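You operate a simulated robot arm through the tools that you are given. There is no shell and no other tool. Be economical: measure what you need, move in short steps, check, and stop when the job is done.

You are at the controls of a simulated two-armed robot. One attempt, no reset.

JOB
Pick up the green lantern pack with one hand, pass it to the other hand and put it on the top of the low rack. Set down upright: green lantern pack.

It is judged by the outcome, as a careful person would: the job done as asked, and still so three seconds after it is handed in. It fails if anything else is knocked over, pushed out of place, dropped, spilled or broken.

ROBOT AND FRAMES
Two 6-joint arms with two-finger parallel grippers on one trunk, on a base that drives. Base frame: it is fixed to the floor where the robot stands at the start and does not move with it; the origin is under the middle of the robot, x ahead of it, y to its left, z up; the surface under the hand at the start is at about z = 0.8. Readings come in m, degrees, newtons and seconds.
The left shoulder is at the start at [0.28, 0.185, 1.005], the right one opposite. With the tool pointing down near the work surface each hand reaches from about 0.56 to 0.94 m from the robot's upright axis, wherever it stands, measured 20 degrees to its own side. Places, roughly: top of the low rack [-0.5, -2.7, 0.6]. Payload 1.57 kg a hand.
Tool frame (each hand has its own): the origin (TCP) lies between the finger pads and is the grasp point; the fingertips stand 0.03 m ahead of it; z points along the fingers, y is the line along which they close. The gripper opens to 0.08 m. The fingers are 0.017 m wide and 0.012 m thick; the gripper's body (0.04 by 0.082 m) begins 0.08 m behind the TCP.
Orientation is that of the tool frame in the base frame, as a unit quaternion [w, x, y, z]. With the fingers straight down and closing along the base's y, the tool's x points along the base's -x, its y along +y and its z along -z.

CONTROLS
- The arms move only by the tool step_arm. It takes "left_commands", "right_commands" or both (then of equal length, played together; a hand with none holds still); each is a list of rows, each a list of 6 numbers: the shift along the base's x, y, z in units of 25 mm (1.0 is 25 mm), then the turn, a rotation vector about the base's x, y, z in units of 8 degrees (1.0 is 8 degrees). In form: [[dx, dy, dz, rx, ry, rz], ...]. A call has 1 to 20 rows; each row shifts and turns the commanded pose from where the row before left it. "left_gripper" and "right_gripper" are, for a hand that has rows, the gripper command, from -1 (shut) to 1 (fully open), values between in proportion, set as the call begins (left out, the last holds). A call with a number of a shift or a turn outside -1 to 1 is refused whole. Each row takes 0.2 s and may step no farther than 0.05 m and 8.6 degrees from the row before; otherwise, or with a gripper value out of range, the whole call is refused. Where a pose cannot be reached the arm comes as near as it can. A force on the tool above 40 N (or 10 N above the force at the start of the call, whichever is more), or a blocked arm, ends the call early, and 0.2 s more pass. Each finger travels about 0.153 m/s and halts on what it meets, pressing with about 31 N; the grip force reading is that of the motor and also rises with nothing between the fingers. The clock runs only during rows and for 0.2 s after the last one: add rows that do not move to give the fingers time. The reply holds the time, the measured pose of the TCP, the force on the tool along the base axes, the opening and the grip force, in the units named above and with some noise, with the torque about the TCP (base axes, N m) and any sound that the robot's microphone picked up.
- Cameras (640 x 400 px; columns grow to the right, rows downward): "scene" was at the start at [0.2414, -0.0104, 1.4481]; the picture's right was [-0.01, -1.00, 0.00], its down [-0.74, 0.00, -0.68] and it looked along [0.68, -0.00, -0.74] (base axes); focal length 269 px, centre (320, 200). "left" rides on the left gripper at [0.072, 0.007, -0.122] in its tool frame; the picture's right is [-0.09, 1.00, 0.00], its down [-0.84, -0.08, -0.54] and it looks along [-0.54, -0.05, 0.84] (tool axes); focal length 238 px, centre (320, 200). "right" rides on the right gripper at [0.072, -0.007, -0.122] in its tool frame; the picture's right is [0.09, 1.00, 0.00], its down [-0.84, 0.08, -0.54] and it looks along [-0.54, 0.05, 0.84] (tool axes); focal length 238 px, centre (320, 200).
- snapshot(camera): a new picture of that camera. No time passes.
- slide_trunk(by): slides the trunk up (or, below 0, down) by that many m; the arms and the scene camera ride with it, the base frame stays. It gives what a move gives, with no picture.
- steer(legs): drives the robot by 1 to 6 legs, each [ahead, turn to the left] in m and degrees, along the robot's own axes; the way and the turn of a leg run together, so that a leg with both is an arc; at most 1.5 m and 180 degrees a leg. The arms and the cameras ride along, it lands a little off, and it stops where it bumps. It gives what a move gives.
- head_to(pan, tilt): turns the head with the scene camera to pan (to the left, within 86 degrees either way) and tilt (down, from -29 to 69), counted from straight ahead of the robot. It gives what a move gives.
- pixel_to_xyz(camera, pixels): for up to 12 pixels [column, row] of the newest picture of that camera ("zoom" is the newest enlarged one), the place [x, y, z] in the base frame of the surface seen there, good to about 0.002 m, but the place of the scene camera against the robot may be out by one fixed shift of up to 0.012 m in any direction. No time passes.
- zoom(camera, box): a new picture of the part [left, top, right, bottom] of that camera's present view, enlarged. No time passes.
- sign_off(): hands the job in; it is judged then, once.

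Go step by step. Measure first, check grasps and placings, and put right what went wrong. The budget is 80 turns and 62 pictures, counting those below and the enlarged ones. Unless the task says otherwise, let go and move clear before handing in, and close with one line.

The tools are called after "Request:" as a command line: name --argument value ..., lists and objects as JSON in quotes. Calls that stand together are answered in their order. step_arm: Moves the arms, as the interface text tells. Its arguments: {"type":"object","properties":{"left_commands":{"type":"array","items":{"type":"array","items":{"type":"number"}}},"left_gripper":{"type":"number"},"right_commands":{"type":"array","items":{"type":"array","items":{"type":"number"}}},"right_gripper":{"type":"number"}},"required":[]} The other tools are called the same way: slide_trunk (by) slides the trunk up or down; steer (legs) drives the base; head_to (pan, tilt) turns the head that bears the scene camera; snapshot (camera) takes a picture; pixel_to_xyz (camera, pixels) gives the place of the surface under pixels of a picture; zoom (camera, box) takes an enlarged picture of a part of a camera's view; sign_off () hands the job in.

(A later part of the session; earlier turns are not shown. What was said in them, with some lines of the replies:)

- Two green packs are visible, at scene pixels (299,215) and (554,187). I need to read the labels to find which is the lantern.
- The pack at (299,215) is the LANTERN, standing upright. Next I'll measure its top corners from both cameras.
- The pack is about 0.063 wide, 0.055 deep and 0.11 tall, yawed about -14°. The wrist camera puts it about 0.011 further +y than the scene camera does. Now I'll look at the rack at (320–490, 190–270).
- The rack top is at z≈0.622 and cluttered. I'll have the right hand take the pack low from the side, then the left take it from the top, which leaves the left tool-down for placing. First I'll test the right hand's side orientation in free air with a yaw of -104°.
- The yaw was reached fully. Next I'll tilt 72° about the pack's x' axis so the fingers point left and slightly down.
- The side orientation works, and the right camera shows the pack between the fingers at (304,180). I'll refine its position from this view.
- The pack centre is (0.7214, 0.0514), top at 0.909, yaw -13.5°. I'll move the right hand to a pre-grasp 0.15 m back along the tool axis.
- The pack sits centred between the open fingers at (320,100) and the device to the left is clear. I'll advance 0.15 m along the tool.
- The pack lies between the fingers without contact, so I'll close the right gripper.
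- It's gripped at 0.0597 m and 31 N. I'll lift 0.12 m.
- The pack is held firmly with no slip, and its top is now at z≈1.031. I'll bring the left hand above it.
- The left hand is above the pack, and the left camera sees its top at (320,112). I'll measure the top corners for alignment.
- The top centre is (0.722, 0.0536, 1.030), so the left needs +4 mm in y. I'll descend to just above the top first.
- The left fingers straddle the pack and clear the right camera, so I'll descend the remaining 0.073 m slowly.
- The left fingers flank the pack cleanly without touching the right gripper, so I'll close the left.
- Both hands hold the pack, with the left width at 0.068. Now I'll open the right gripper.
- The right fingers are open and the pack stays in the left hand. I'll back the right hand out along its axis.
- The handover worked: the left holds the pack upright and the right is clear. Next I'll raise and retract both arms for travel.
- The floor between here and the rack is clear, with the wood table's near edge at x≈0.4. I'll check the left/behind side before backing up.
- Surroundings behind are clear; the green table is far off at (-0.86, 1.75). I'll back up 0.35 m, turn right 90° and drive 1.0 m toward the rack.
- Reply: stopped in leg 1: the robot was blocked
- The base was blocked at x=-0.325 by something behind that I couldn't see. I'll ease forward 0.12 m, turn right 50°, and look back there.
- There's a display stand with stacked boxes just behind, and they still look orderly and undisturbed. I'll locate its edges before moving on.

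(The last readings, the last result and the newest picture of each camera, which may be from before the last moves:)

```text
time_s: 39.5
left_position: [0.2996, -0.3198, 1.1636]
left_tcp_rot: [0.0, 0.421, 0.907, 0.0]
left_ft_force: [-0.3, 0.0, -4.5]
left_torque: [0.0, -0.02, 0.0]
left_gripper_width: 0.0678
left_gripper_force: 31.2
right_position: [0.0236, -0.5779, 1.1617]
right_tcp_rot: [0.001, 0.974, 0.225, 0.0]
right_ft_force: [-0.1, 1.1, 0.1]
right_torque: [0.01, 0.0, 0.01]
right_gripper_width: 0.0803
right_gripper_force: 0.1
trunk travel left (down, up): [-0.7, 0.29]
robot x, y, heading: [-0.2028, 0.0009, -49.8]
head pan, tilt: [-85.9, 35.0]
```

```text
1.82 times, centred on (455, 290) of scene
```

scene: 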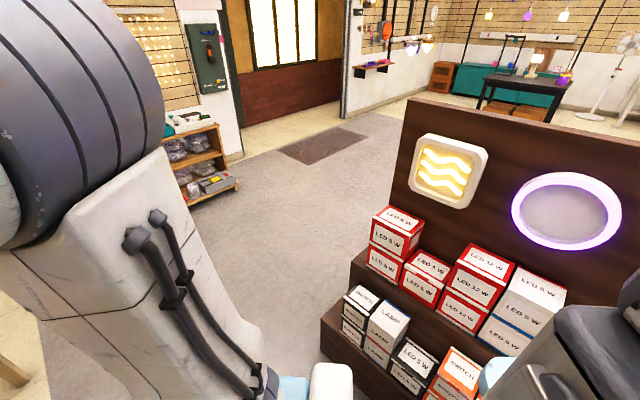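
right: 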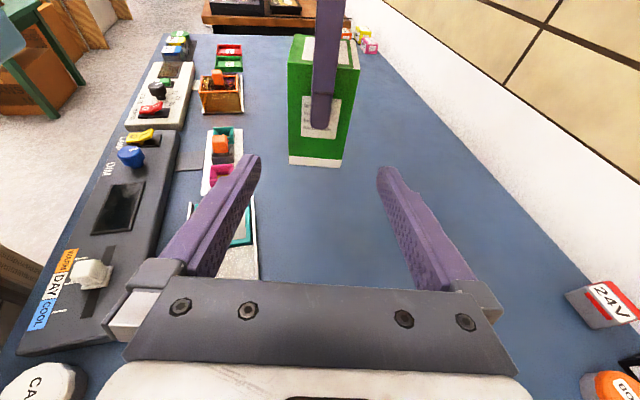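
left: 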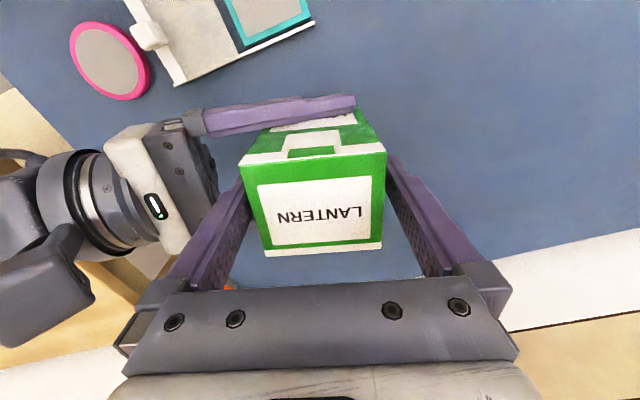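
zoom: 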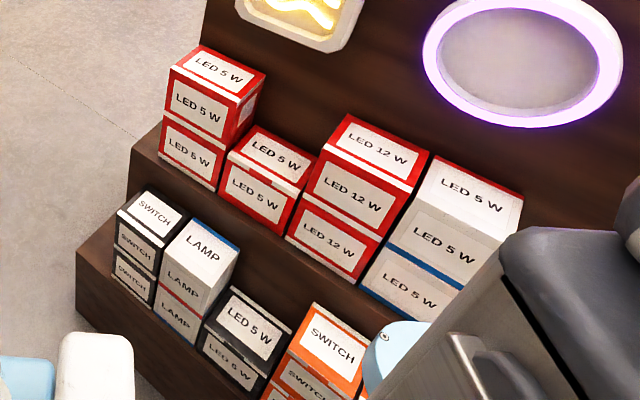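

The stand's front face is at x≈-0.67 and intact. I'll creep forward 0.2 m, finish the turn to -90°, and drive toward the rack.

Request:
steer --legs '[[0.2, 0], [0, -50], [1.1, 0], [0, 10]]'

Request:
head_to --pan 0 --tilt 35

Request:
snapshot --camera "scene"

```text
time_s: 49.3
left_position: [-0.0802, -1.8125, 1.1651]
left_tcp_rot: [0.0, 0.704, 0.71, 0.0]
left_ft_force: [-0.5, 0.2, -4.3]
left_torque: [-0.01, 0.01, 0.0]
left_gripper_width: 0.0681
left_gripper_force: 30.7
right_position: [-0.4558, -1.8357, 1.162]
right_tcp_rot: [0.002, 0.993, -0.118, -0.001]
right_ft_force: [-1.9, 0.5, -0.1]
right_torque: [0.0, -0.03, 0.0]
right_gripper_width: 0.08
right_gripper_force: 0.1
trunk travel left (down, up): [-0.7, 0.29]
robot x, y, heading: [-0.265, -1.2458, -89.7]
head pan, tilt: [-85.9, 35.0]
```

```text
time_s: 50.9
left_position: [-0.0794, -1.8123, 1.1645]
left_tcp_rot: [0.0, 0.704, 0.71, 0.001]
left_ft_force: [-0.4, -0.6, -3.7]
left_torque: [0.06, -0.02, -0.02]
left_gripper_width: 0.0681
left_gripper_force: 31.2
right_position: [-0.4558, -1.8332, 1.1629]
right_tcp_rot: [0.001, 0.993, -0.117, 0.001]
right_ft_force: [0.0, 0.4, 0.4]
right_torque: [-0.01, 0.0, 0.01]
right_gripper_width: 0.08
right_gripper_force: 0.1
trunk travel left (down, up): [-0.7, 0.29]
robot x, y, heading: [-0.2601, -1.2435, -89.9]
head pan, tilt: [0.0, 35.0]
```

```text
29 pictures are left
```

scene: 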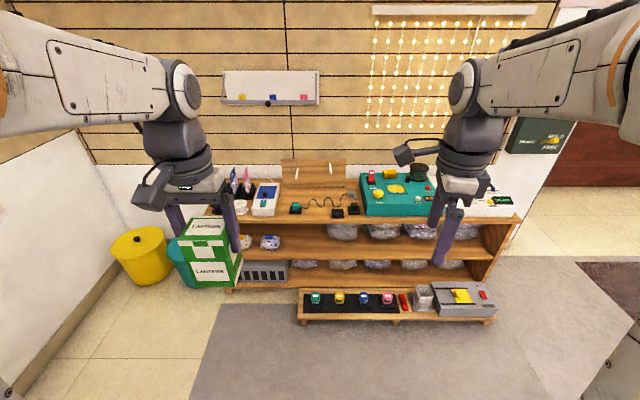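

The rack is ahead and I can see the top better now. I'll zoom in to find a free spot.

Request:
zoom --camera "scene" --box '[220, 150, 380, 240]'

Request:
pixel_to_xyz --camera "scene" --pixels '[[320, 196], [284, 200], [284, 215], [300, 220], [325, 217], [345, 218], [265, 213], [240, 221], [330, 186], [295, 208], [337, 212], [365, 214]]'

```text
4.00 times, centred on (300, 195) of scene
```

zoom: 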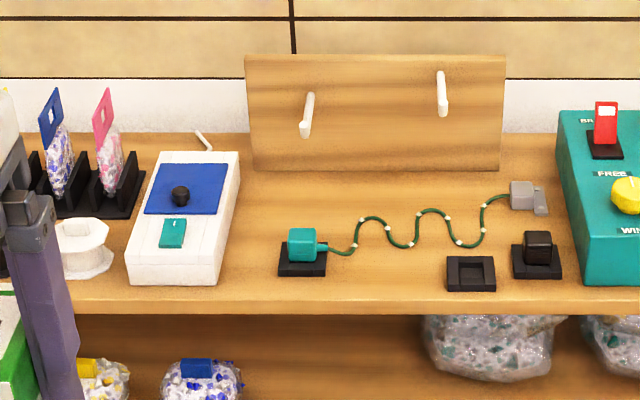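

```text
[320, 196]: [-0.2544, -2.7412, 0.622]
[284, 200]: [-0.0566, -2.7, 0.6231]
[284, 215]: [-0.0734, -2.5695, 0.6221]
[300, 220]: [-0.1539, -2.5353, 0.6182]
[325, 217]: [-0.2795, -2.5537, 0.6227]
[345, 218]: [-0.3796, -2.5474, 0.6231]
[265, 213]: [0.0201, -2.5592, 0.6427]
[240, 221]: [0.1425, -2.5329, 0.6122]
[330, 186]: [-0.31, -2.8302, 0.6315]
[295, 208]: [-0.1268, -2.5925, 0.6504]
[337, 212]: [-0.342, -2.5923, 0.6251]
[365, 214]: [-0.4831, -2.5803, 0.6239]
```

Candidate free area: between the white device and the cable, behind the teal adapter, around zoom (275,205). I'll measure its bounds.

Request:
pixel_to_xyz --camera "zoom" --pixels '[[236, 170], [214, 280], [225, 230], [330, 250], [302, 232], [285, 255], [365, 218], [255, 168], [305, 128], [300, 58], [300, 200], [440, 108]]'

```text
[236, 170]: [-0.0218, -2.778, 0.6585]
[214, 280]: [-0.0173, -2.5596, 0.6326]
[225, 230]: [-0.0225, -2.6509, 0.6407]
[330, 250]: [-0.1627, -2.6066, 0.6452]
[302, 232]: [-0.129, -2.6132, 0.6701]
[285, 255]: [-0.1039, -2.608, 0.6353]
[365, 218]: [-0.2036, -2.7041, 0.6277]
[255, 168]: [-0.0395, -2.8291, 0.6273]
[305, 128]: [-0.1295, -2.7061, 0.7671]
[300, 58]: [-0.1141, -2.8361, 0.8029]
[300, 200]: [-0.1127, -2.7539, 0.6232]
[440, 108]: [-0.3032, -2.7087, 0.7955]
```

Pegs project to y≈-2.706 over the rear area, so the front strip between the adapter and the black square looks better. I'll measure the cable's front limit and the rack edge there.

Request:
zoom --camera "scene" --box '[285, 192, 355, 232]'

Request:
pixel_to_xyz --camera "zoom" --pixels '[[320, 200], [320, 240], [320, 260], [320, 270], [320, 280], [250, 260], [390, 260], [320, 160]]'

```text
9.14 times, centred on (320, 212) of scene
```

zoom: 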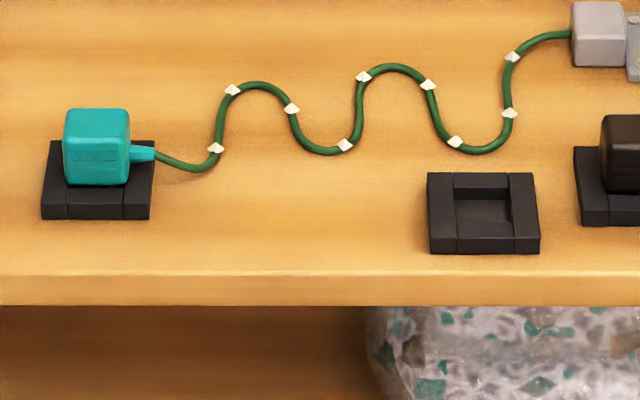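

```text
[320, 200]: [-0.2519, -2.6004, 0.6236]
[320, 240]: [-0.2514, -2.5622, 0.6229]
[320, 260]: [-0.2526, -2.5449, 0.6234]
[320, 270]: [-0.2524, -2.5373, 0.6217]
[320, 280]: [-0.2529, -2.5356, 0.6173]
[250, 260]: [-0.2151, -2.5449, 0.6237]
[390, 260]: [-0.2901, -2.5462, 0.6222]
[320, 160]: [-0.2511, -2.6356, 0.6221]
```

The free strip at x≈-0.25 runs from the edge at y=-2.537 to the cable at y≈-2.637, with 0.14 m between the adapter and the square. I'll target about (-0.235, -2.588), so drive 0.6 m forward and lower the trunk 0.25 m.

Request:
steer --legs '[[0.6, 0]]'

Request:
slide_trunk --by -0.22

Request:
head_to --pan 0 --tilt 45

Request:
snapshot --camera "scene"

Request:
snapshot --camera "left"

```text
time_s: 54.3
left_position: [-0.0831, -2.4113, 1.1634]
left_tcp_rot: [0.0, 0.707, 0.707, 0.001]
left_ft_force: [0.0, 1.1, -3.6]
left_torque: [-0.01, -0.01, 0.0]
left_gripper_width: 0.0676
left_gripper_force: 31.6
right_position: [-0.4596, -2.4295, 1.1628]
right_tcp_rot: [0.001, 0.992, -0.123, 0.0]
right_ft_force: [0.2, 0.3, 0.3]
right_torque: [-0.01, 0.0, 0.04]
right_gripper_width: 0.0803
right_gripper_force: 0.0
trunk travel left (down, up): [-0.7, 0.29]
robot x, y, heading: [-0.2558, -1.8414, -90.3]
head pan, tilt: [0.0, 35.0]
```

```text
time_s: 56.6
left_position: [-0.0827, -2.411, 0.9438]
left_tcp_rot: [0.001, 0.707, 0.707, 0.0]
left_ft_force: [0.4, 0.1, -3.2]
left_torque: [0.03, 0.0, 0.02]
left_gripper_width: 0.068
left_gripper_force: 31.0
right_position: [-0.4595, -2.4299, 0.9428]
right_tcp_rot: [0.001, 0.992, -0.123, 0.0]
right_ft_force: [0.8, -0.3, -0.8]
right_torque: [-0.04, 0.04, 0.02]
right_gripper_width: 0.0801
right_gripper_force: 0.1
trunk travel left (down, up): [-0.48, 0.51]
robot x, y, heading: [-0.2593, -1.8398, -90.1]
head pan, tilt: [0.0, 35.0]
```

```text
time_s: 57.3
left_position: [-0.0822, -2.4112, 0.9438]
left_tcp_rot: [0.001, 0.707, 0.707, 0.001]
left_ft_force: [0.3, 0.4, -3.6]
left_torque: [0.0, -0.02, 0.0]
left_gripper_width: 0.0678
left_gripper_force: 31.3
right_position: [-0.4594, -2.4309, 0.9441]
right_tcp_rot: [0.001, 0.992, -0.122, 0.0]
right_ft_force: [-0.9, -0.3, -0.3]
right_torque: [0.03, 0.04, 0.01]
right_gripper_width: 0.08
right_gripper_force: 0.0
trunk travel left (down, up): [-0.48, 0.51]
robot x, y, heading: [-0.2593, -1.8409, -90.0]
head pan, tilt: [0.0, 45.0]
```

```text
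26 pictures are left
```

scene: 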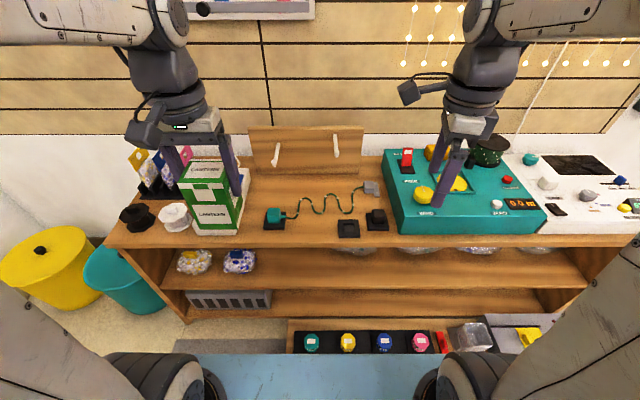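

```text
25 pictures are left
```

left: 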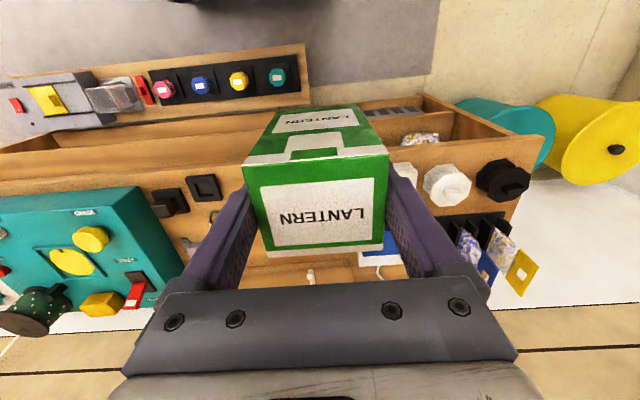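

The arms are over the rack with the pack clear of everything below. I'll cross-check the black square and rack edge in the left camera (203,188) and scene (348,228) to fix the camera shift.

Request:
pixel_to_xyz --camera "left" --pixels '[[203, 188], [186, 180], [217, 174], [218, 199], [230, 171], [420, 148]]'

Request:
zoom --camera "scene" --box '[255, 180, 395, 260]'

Request:
pixel_to_xyz --camera "zoom" --pixels '[[378, 180], [430, 178], [434, 215], [382, 219], [405, 200], [300, 245], [250, 140], [130, 175], [310, 150], [180, 155]]'

Request:
zoom --camera "left" --box '[160, 150, 260, 220]'

```text
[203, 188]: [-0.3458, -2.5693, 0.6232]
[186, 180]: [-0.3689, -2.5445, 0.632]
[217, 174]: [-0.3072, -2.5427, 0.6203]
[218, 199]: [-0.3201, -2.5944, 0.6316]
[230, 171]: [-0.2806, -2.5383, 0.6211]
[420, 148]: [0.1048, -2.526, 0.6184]
```

```text
4.57 times, centred on (325, 220) of scene
```

zoom: 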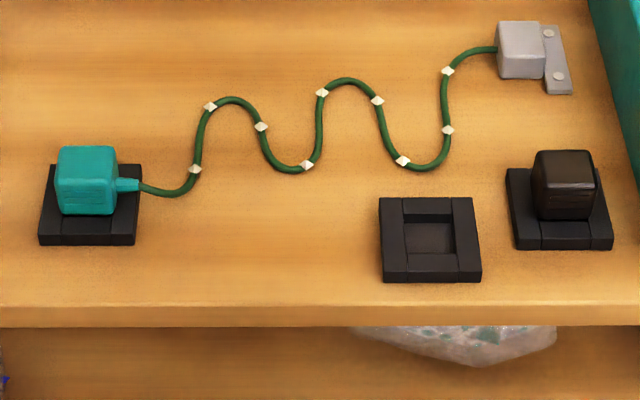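

```text
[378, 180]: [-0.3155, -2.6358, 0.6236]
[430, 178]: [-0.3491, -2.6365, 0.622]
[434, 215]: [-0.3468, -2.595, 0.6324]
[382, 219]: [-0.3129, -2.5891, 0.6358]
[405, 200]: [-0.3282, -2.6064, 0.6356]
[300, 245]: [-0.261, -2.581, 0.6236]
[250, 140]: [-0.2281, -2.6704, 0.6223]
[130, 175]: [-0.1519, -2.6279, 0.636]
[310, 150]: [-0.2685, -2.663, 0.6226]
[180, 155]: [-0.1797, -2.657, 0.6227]
```

```text
5.71 times, centred on (210, 185) of left
```

zoom: 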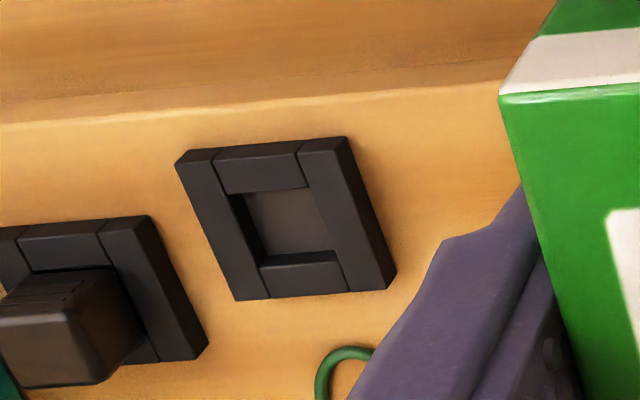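

Request:
pixel_to_xyz --camera "zoom" --pixels '[[181, 168], [341, 142], [389, 274], [240, 294], [300, 108], [300, 98], [400, 100], [340, 352], [322, 380]]'

Request:
zoom --camera "scene" --box '[255, 180, 395, 260]'

Request:
pixel_to_xyz --camera "zoom" --pixels '[[383, 202], [470, 201], [478, 268], [385, 272], [300, 300], [300, 307], [290, 171], [168, 194], [135, 200], [135, 232]]'

```text
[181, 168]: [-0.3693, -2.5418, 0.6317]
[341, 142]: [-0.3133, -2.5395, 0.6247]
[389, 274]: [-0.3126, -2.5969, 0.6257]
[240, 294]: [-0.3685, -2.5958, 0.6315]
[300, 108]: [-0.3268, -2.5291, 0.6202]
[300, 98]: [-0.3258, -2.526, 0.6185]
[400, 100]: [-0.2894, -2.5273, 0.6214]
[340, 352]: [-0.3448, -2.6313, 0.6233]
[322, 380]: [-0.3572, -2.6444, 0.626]
```

```text
4.57 times, centred on (325, 220) of scene
```

zoom: 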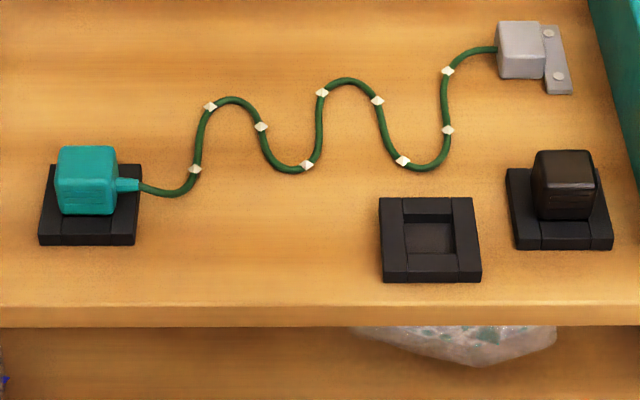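

```text
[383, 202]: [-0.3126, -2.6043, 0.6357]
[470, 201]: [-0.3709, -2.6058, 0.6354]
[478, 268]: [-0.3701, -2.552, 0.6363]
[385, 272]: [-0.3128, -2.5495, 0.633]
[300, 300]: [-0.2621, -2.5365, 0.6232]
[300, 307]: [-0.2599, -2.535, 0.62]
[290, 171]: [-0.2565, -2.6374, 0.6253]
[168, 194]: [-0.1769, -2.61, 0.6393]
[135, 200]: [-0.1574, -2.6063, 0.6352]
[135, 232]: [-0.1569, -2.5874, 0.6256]
```

In the hand's frame the rack edge is at y=-2.528, the cable front at -2.628, the adapter edge at x=-0.157 and the square edge at -0.313. So I'll place at (-0.235, -2.578), TCP z≈0.709, moving over the spot now and shifting the right hand aside.

Request:
step_arm --left_commands '[[-0.765, -0.834, 0, 0, 0, 0], [-0.765, -0.834, 0, 0, 0, 0], [-0.765, -0.834, 0, 0, 0, 0], [-0.765, -0.834, 0, 0, 0, 0], [-0.765, -0.834, 0, 0, 0, 0], [-0.765, -0.834, 0, 0, 0, 0], [-0.765, -0.834, 0, 0, 0, 0], [-0.765, -0.834, 0, 0, 0, 0], [0, 0, 0, 0, 0, 0]]' --right_commands '[[-0.5, 0, 0.5, 0, 0, 0], [-0.5, 0, 0.5, 0, 0, 0], [-0.5, 0, 0.5, 0, 0, 0], [-0.5, 0, 0.5, 0, 0, 0], [-0.5, 0, 0.5, 0, 0, 0], [-0.5, 0, 0.5, 0, 0, 0], [-0.5, 0, 0.5, 0, 0, 0], [-0.5, 0, 0.5, 0, 0, 0], [0, 0, 0, 0, 0, 0]]'

Request:
snapshot --camera "scene"

Request:
snapshot --camera "left"

```text
time_s: 59.3
left_position: [-0.2367, -2.5784, 0.9457]
left_tcp_rot: [0.0, 0.707, 0.707, 0.0]
left_ft_force: [-0.7, 0.3, -3.7]
left_torque: [0.0, 0.02, 0.0]
left_gripper_width: 0.0674
left_gripper_force: 31.3
right_position: [-0.5596, -2.4304, 1.0453]
right_tcp_rot: [0.002, 0.993, -0.122, 0.0]
right_ft_force: [0.3, -0.2, -0.2]
right_torque: [-0.02, 0.01, 0.03]
right_gripper_width: 0.08
right_gripper_force: 0.1
trunk travel left (down, up): [-0.48, 0.51]
robot x, y, heading: [-0.263, -1.8433, -90.0]
head pan, tilt: [0.0, 45.0]
```

```text
21 pictures are left
```

scene: 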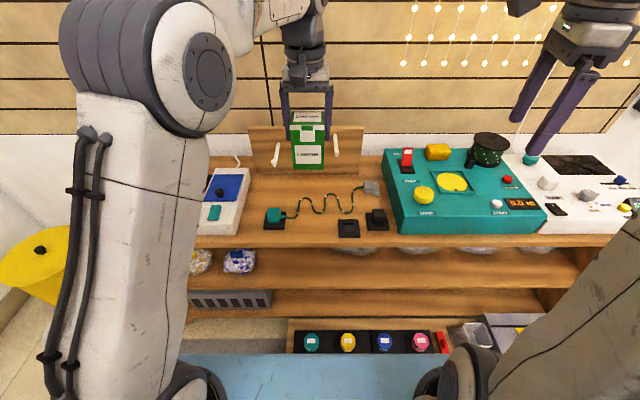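

```text
20 pictures are left
```

left: 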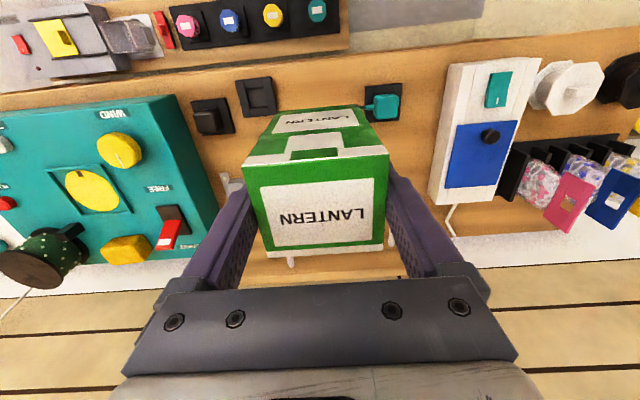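

The pack hangs over the gap; the left camera shows the square at (258,97) and adapter at (382,103). I'll re-verify the bounds from this closer view.

Request:
pixel_to_xyz --camera "left" --pixels '[[275, 96], [366, 100], [366, 117], [320, 82], [320, 76], [320, 95], [250, 150], [380, 145], [315, 115]]'

Request:
zoom --camera "scene" --box '[260, 70, 370, 240]'

```text
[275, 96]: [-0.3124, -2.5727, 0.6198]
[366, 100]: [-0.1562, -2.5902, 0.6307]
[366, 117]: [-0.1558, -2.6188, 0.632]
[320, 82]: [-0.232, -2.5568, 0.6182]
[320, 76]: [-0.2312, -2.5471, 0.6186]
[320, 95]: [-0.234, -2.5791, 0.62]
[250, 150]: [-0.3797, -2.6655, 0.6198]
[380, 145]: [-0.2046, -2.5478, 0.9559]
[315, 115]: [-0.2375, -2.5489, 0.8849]
```

```text
2.35 times, centred on (315, 155) of scene
```

zoom: 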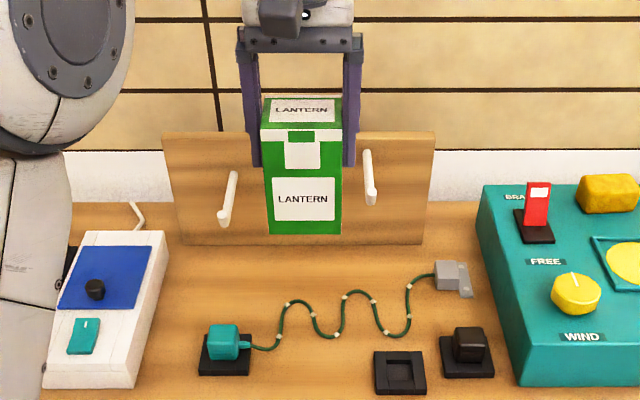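

The numbers agree: pack front at y=-2.549, surface at z≈0.62. I'll descend 0.2 m, leaving about 4 cm.

Request:
step_arm --left_commands '[[0.06, 0, -1, 0, 0, 0], [0, 0, -1, 0, 0, 0], [0, 0, -1, 0, 0, 0], [0, 0, -1, 0, 0, 0], [0, 0, -1, 0, 0, 0], [0, 0, -1, 0, 0, 0], [0, 0, -1, 0, 0, 0], [0, 0, -1, 0, 0, 0], [0, 0, 0, 0, 0, 0]]'

Request:
zoom --camera "scene" --box '[250, 130, 390, 260]'

Request:
pixel_to_xyz --camera "zoom" --pixels '[[260, 290], [320, 290], [320, 280], [320, 300], [320, 310], [320, 320]]'

```text
time_s: 61.3
left_position: [-0.2336, -2.5784, 0.7437]
left_tcp_rot: [0.0, 0.707, 0.708, 0.0]
left_ft_force: [0.3, 0.0, -3.7]
left_torque: [0.01, 0.0, 0.0]
left_gripper_width: 0.0679
left_gripper_force: 31.2
right_position: [-0.5586, -2.4302, 1.0437]
right_tcp_rot: [0.001, 0.992, -0.123, 0.0]
right_ft_force: [0.3, -0.8, -0.7]
right_torque: [-0.01, 0.0, -0.02]
right_gripper_width: 0.0797
right_gripper_force: 0.1
trunk travel left (down, up): [-0.48, 0.51]
robot x, y, heading: [-0.2578, -1.8418, -90.1]
head pan, tilt: [0.0, 45.0]
```

```text
3.08 times, centred on (320, 195) of scene
```

zoom: 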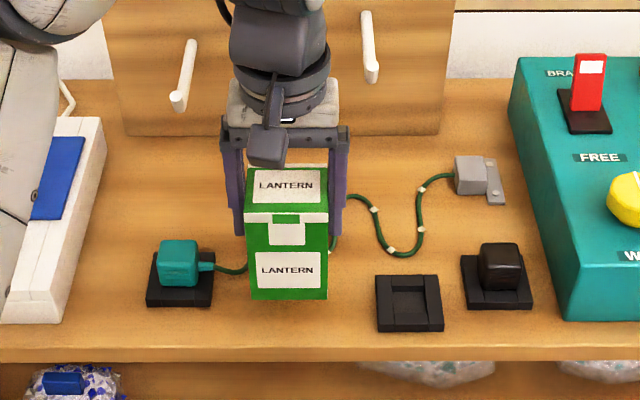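

```text
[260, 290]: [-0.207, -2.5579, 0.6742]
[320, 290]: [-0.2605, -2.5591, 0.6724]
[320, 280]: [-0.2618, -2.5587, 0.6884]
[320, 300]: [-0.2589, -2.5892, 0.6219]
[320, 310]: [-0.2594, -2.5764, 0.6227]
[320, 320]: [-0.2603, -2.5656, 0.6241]
```

All sides are clear and the bottom sits at z≈0.657. I'll lower 0.033 m, then feel for contact.

Request:
step_arm --left_commands '[[0, 0, -0.33, 0, 0, 0], [0, 0, -0.33, 0, 0, 0], [0, 0, -0.33, 0, 0, 0], [0, 0, -0.33, 0, 0, 0], [0, 0, 0, 0, 0, 0]]'

Request:
step_arm --left_commands '[[0, 0, -0.08, 0, 0, 0], [0, 0, 0, 0, 0, 0]]'

Request:
step_arm --left_commands '[[0, 0, -0.06, 0, 0, 0], [0, 0, 0, 0, 0, 0]]'

```text
time_s: 62.5
left_position: [-0.2346, -2.577, 0.7116]
left_tcp_rot: [0.0, 0.707, 0.707, 0.0]
left_ft_force: [-0.1, -0.3, -4.2]
left_torque: [0.0, 0.02, -0.03]
left_gripper_width: 0.0679
left_gripper_force: 30.5
right_position: [-0.5594, -2.4294, 1.0437]
right_tcp_rot: [0.001, 0.992, -0.123, 0.0]
right_ft_force: [0.4, 0.9, 0.7]
right_torque: [-0.01, -0.01, -0.04]
right_gripper_width: 0.0798
right_gripper_force: 0.1
trunk travel left (down, up): [-0.48, 0.51]
robot x, y, heading: [-0.2601, -1.8429, -90.2]
head pan, tilt: [0.0, 45.0]
```

```text
time_s: 63.1
left_position: [-0.2349, -2.5762, 0.7087]
left_tcp_rot: [0.0, 0.707, 0.707, 0.0]
left_ft_force: [0.2, -0.2, -4.3]
left_torque: [-0.03, -0.03, -0.02]
left_gripper_width: 0.0679
left_gripper_force: 31.4
right_position: [-0.5595, -2.43, 1.0439]
right_tcp_rot: [0.0, 0.992, -0.123, 0.0]
right_ft_force: [0.1, 0.5, -0.2]
right_torque: [0.0, 0.0, 0.01]
right_gripper_width: 0.0799
right_gripper_force: 0.1
trunk travel left (down, up): [-0.48, 0.51]
robot x, y, heading: [-0.2618, -1.8411, -90.1]
head pan, tilt: [0.0, 45.0]
```

```text
time_s: 63.7
left_position: [-0.2348, -2.578, 0.7079]
left_tcp_rot: [0.0, 0.708, 0.707, 0.0]
left_ft_force: [0.4, -0.5, -5.2]
left_torque: [-0.02, -0.02, 0.0]
left_gripper_width: 0.0679
left_gripper_force: 30.4
right_position: [-0.5591, -2.429, 1.0433]
right_tcp_rot: [0.001, 0.992, -0.122, -0.001]
right_ft_force: [0.3, 0.1, 0.0]
right_torque: [-0.03, 0.01, 0.02]
right_gripper_width: 0.0801
right_gripper_force: 0.1
trunk travel left (down, up): [-0.48, 0.51]
robot x, y, heading: [-0.2628, -1.8404, -90.4]
head pan, tilt: [0.0, 45.0]
```

There's no contact yet, as the force still shows only the weight. I'll continue in small steps.

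Request:
step_arm --left_commands '[[0, 0, -0.06, 0, 0, 0], [0, 0, 0, 0, 0, 0]]'

Request:
step_arm --left_commands '[[0, 0, -0.06, 0, 0, 0], [0, 0, 0, 0, 0, 0]]'

```text
time_s: 64.3
left_position: [-0.2341, -2.5779, 0.7071]
left_tcp_rot: [0.0, 0.708, 0.707, 0.0]
left_ft_force: [1.4, 1.4, 4.7]
left_torque: [0.38, -0.05, 0.02]
left_gripper_width: 0.0679
left_gripper_force: 30.7
right_position: [-0.5591, -2.4306, 1.0434]
right_tcp_rot: [0.001, 0.993, -0.122, 0.001]
right_ft_force: [0.6, -0.3, -0.3]
right_torque: [0.01, -0.01, -0.03]
right_gripper_width: 0.0798
right_gripper_force: 0.1
trunk travel left (down, up): [-0.48, 0.51]
robot x, y, heading: [-0.259, -1.8428, -89.9]
head pan, tilt: [0.0, 45.0]
```

```text
time_s: 64.9
left_position: [-0.2335, -2.5784, 0.7076]
left_tcp_rot: [0.002, 0.707, 0.707, -0.002]
left_ft_force: [3.2, 4.1, 23.0]
left_torque: [0.79, -0.24, -0.01]
left_gripper_width: 0.0677
left_gripper_force: 31.3
right_position: [-0.5595, -2.4292, 1.0451]
right_tcp_rot: [0.001, 0.992, -0.123, -0.001]
right_ft_force: [0.6, 0.1, -0.2]
right_torque: [0.01, -0.02, -0.01]
right_gripper_width: 0.0797
right_gripper_force: 0.1
trunk travel left (down, up): [-0.48, 0.51]
robot x, y, heading: [-0.2531, -1.8444, -90.1]
head pan, tilt: [0.0, 45.0]
```

The pack is down, with 23 N upward. I'll ease up about 1.3 mm and open the gripper.

Request:
step_arm --left_commands '[[0, 0, 0.06, 0, 0, 0], [0, 0, 0, 0, 0, 0]]'

Request:
step_arm --left_commands '[[0, 0, 0, 0, 0, 0], [0, 0, 0, 0, 0, 0], [0, 0, 0, 0, 0, 0]]' --left_gripper 1

Request:
snapshot --camera "left"

```text
time_s: 65.5
left_position: [-0.234, -2.5774, 0.7078]
left_tcp_rot: [0.001, 0.707, 0.707, -0.001]
left_ft_force: [2.6, 0.5, 16.2]
left_torque: [-0.15, -0.01, 0.08]
left_gripper_width: 0.068
left_gripper_force: 30.9
right_position: [-0.559, -2.4297, 1.0437]
right_tcp_rot: [0.0, 0.992, -0.123, 0.0]
right_ft_force: [-0.2, 0.4, -0.5]
right_torque: [0.0, 0.01, 0.02]
right_gripper_width: 0.08
right_gripper_force: 0.1
trunk travel left (down, up): [-0.48, 0.51]
robot x, y, heading: [-0.2589, -1.8397, -90.0]
head pan, tilt: [0.0, 45.0]
```

```text
time_s: 66.3
left_position: [-0.2348, -2.5778, 0.7058]
left_tcp_rot: [0.0, 0.707, 0.707, -0.001]
left_ft_force: [-0.8, 0.0, -0.3]
left_torque: [0.01, 0.01, -0.04]
left_gripper_width: 0.0801
left_gripper_force: 0.1
right_position: [-0.5591, -2.4307, 1.0437]
right_tcp_rot: [0.002, 0.992, -0.123, 0.0]
right_ft_force: [-1.0, 0.0, -0.2]
right_torque: [-0.05, -0.01, 0.02]
right_gripper_width: 0.0797
right_gripper_force: 0.0
trunk travel left (down, up): [-0.48, 0.51]
robot x, y, heading: [-0.262, -1.8391, -90.2]
head pan, tilt: [0.0, 45.0]
```

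```text
17 pictures are left
```

left: 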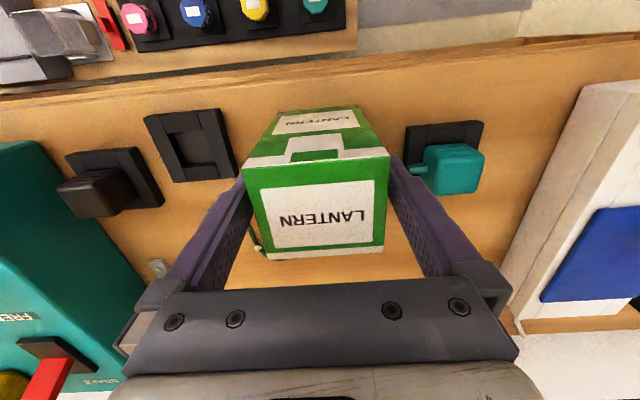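

The fingers are open, the pack stands upright and force is zero. I'll rise straight up 0.2 m and then check.

Request:
step_arm --left_commands '[[0, 0, 0.5, 0, 0, 0], [0, 0, 0.8, 0, 0, 0], [0, 0, 1, 0, 0, 0], [0, 0, 1, 0, 0, 0], [0, 0, 1, 0, 0, 0], [0, 0, 1, 0, 0, 0], [0, 0, 1, 0, 0, 0], [0, 0, 1, 0, 0, 0], [0, 0.8, 0.5, 0, 0, 0], [0, 0.8, 0, 0, 0, 0], [0, 0.8, 0, 0, 0, 0], [0, 0.8, 0, 0, 0, 0], [0, 0, 0, 0, 0, 0]]'

Request:
snapshot --camera "scene"

Request:
zoom --camera "scene" --box '[240, 130, 400, 260]'

Request:
snapshot --camera "left"

```text
time_s: 69.1
left_position: [-0.2346, -2.4976, 0.9029]
left_tcp_rot: [0.0, 0.707, 0.707, 0.0]
left_ft_force: [0.3, -0.3, -0.9]
left_torque: [0.03, 0.03, 0.0]
left_gripper_width: 0.08
left_gripper_force: 0.1
right_position: [-0.5603, -2.4308, 1.0428]
right_tcp_rot: [0.001, 0.992, -0.122, 0.0]
right_ft_force: [0.1, 0.5, 0.1]
right_torque: [0.02, 0.01, -0.01]
right_gripper_width: 0.0802
right_gripper_force: 0.0
trunk travel left (down, up): [-0.48, 0.51]
robot x, y, heading: [-0.2599, -1.84, -90.2]
head pan, tilt: [0.0, 45.0]
```

```text
16 pictures are left
```

scene: 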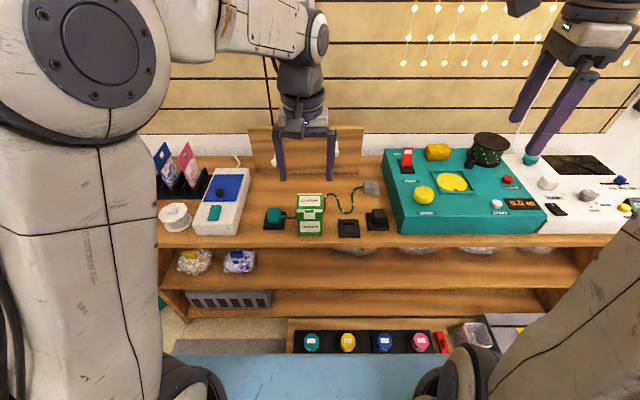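

```text
3.08 times, centred on (320, 195) of scene
```

zoom: 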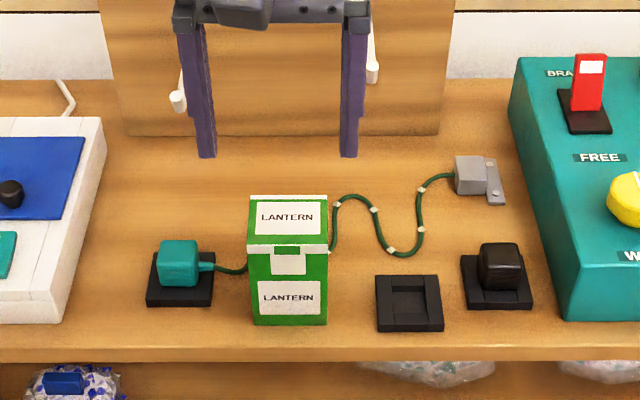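

```text
14 pictures are left
```

left: 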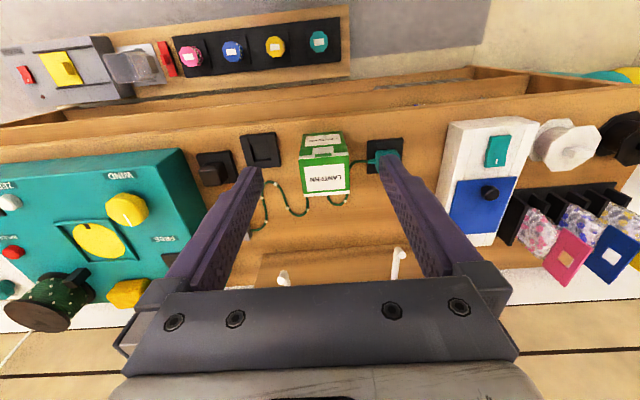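

The pack stands upright and flat on the rack top at zoom (287,265). Its neighbours and the cable are undisturbed and both hands are clear, so I'm handing in.

Request:
sign_off

```text
The job is handed in.
```

The green lantern pack was picked up with the right hand, passed to the left, and set upright on top of the low rack; while backing up, the base bumped the display stand behind the start position, and its boxes still looked undisturbed afterwards.
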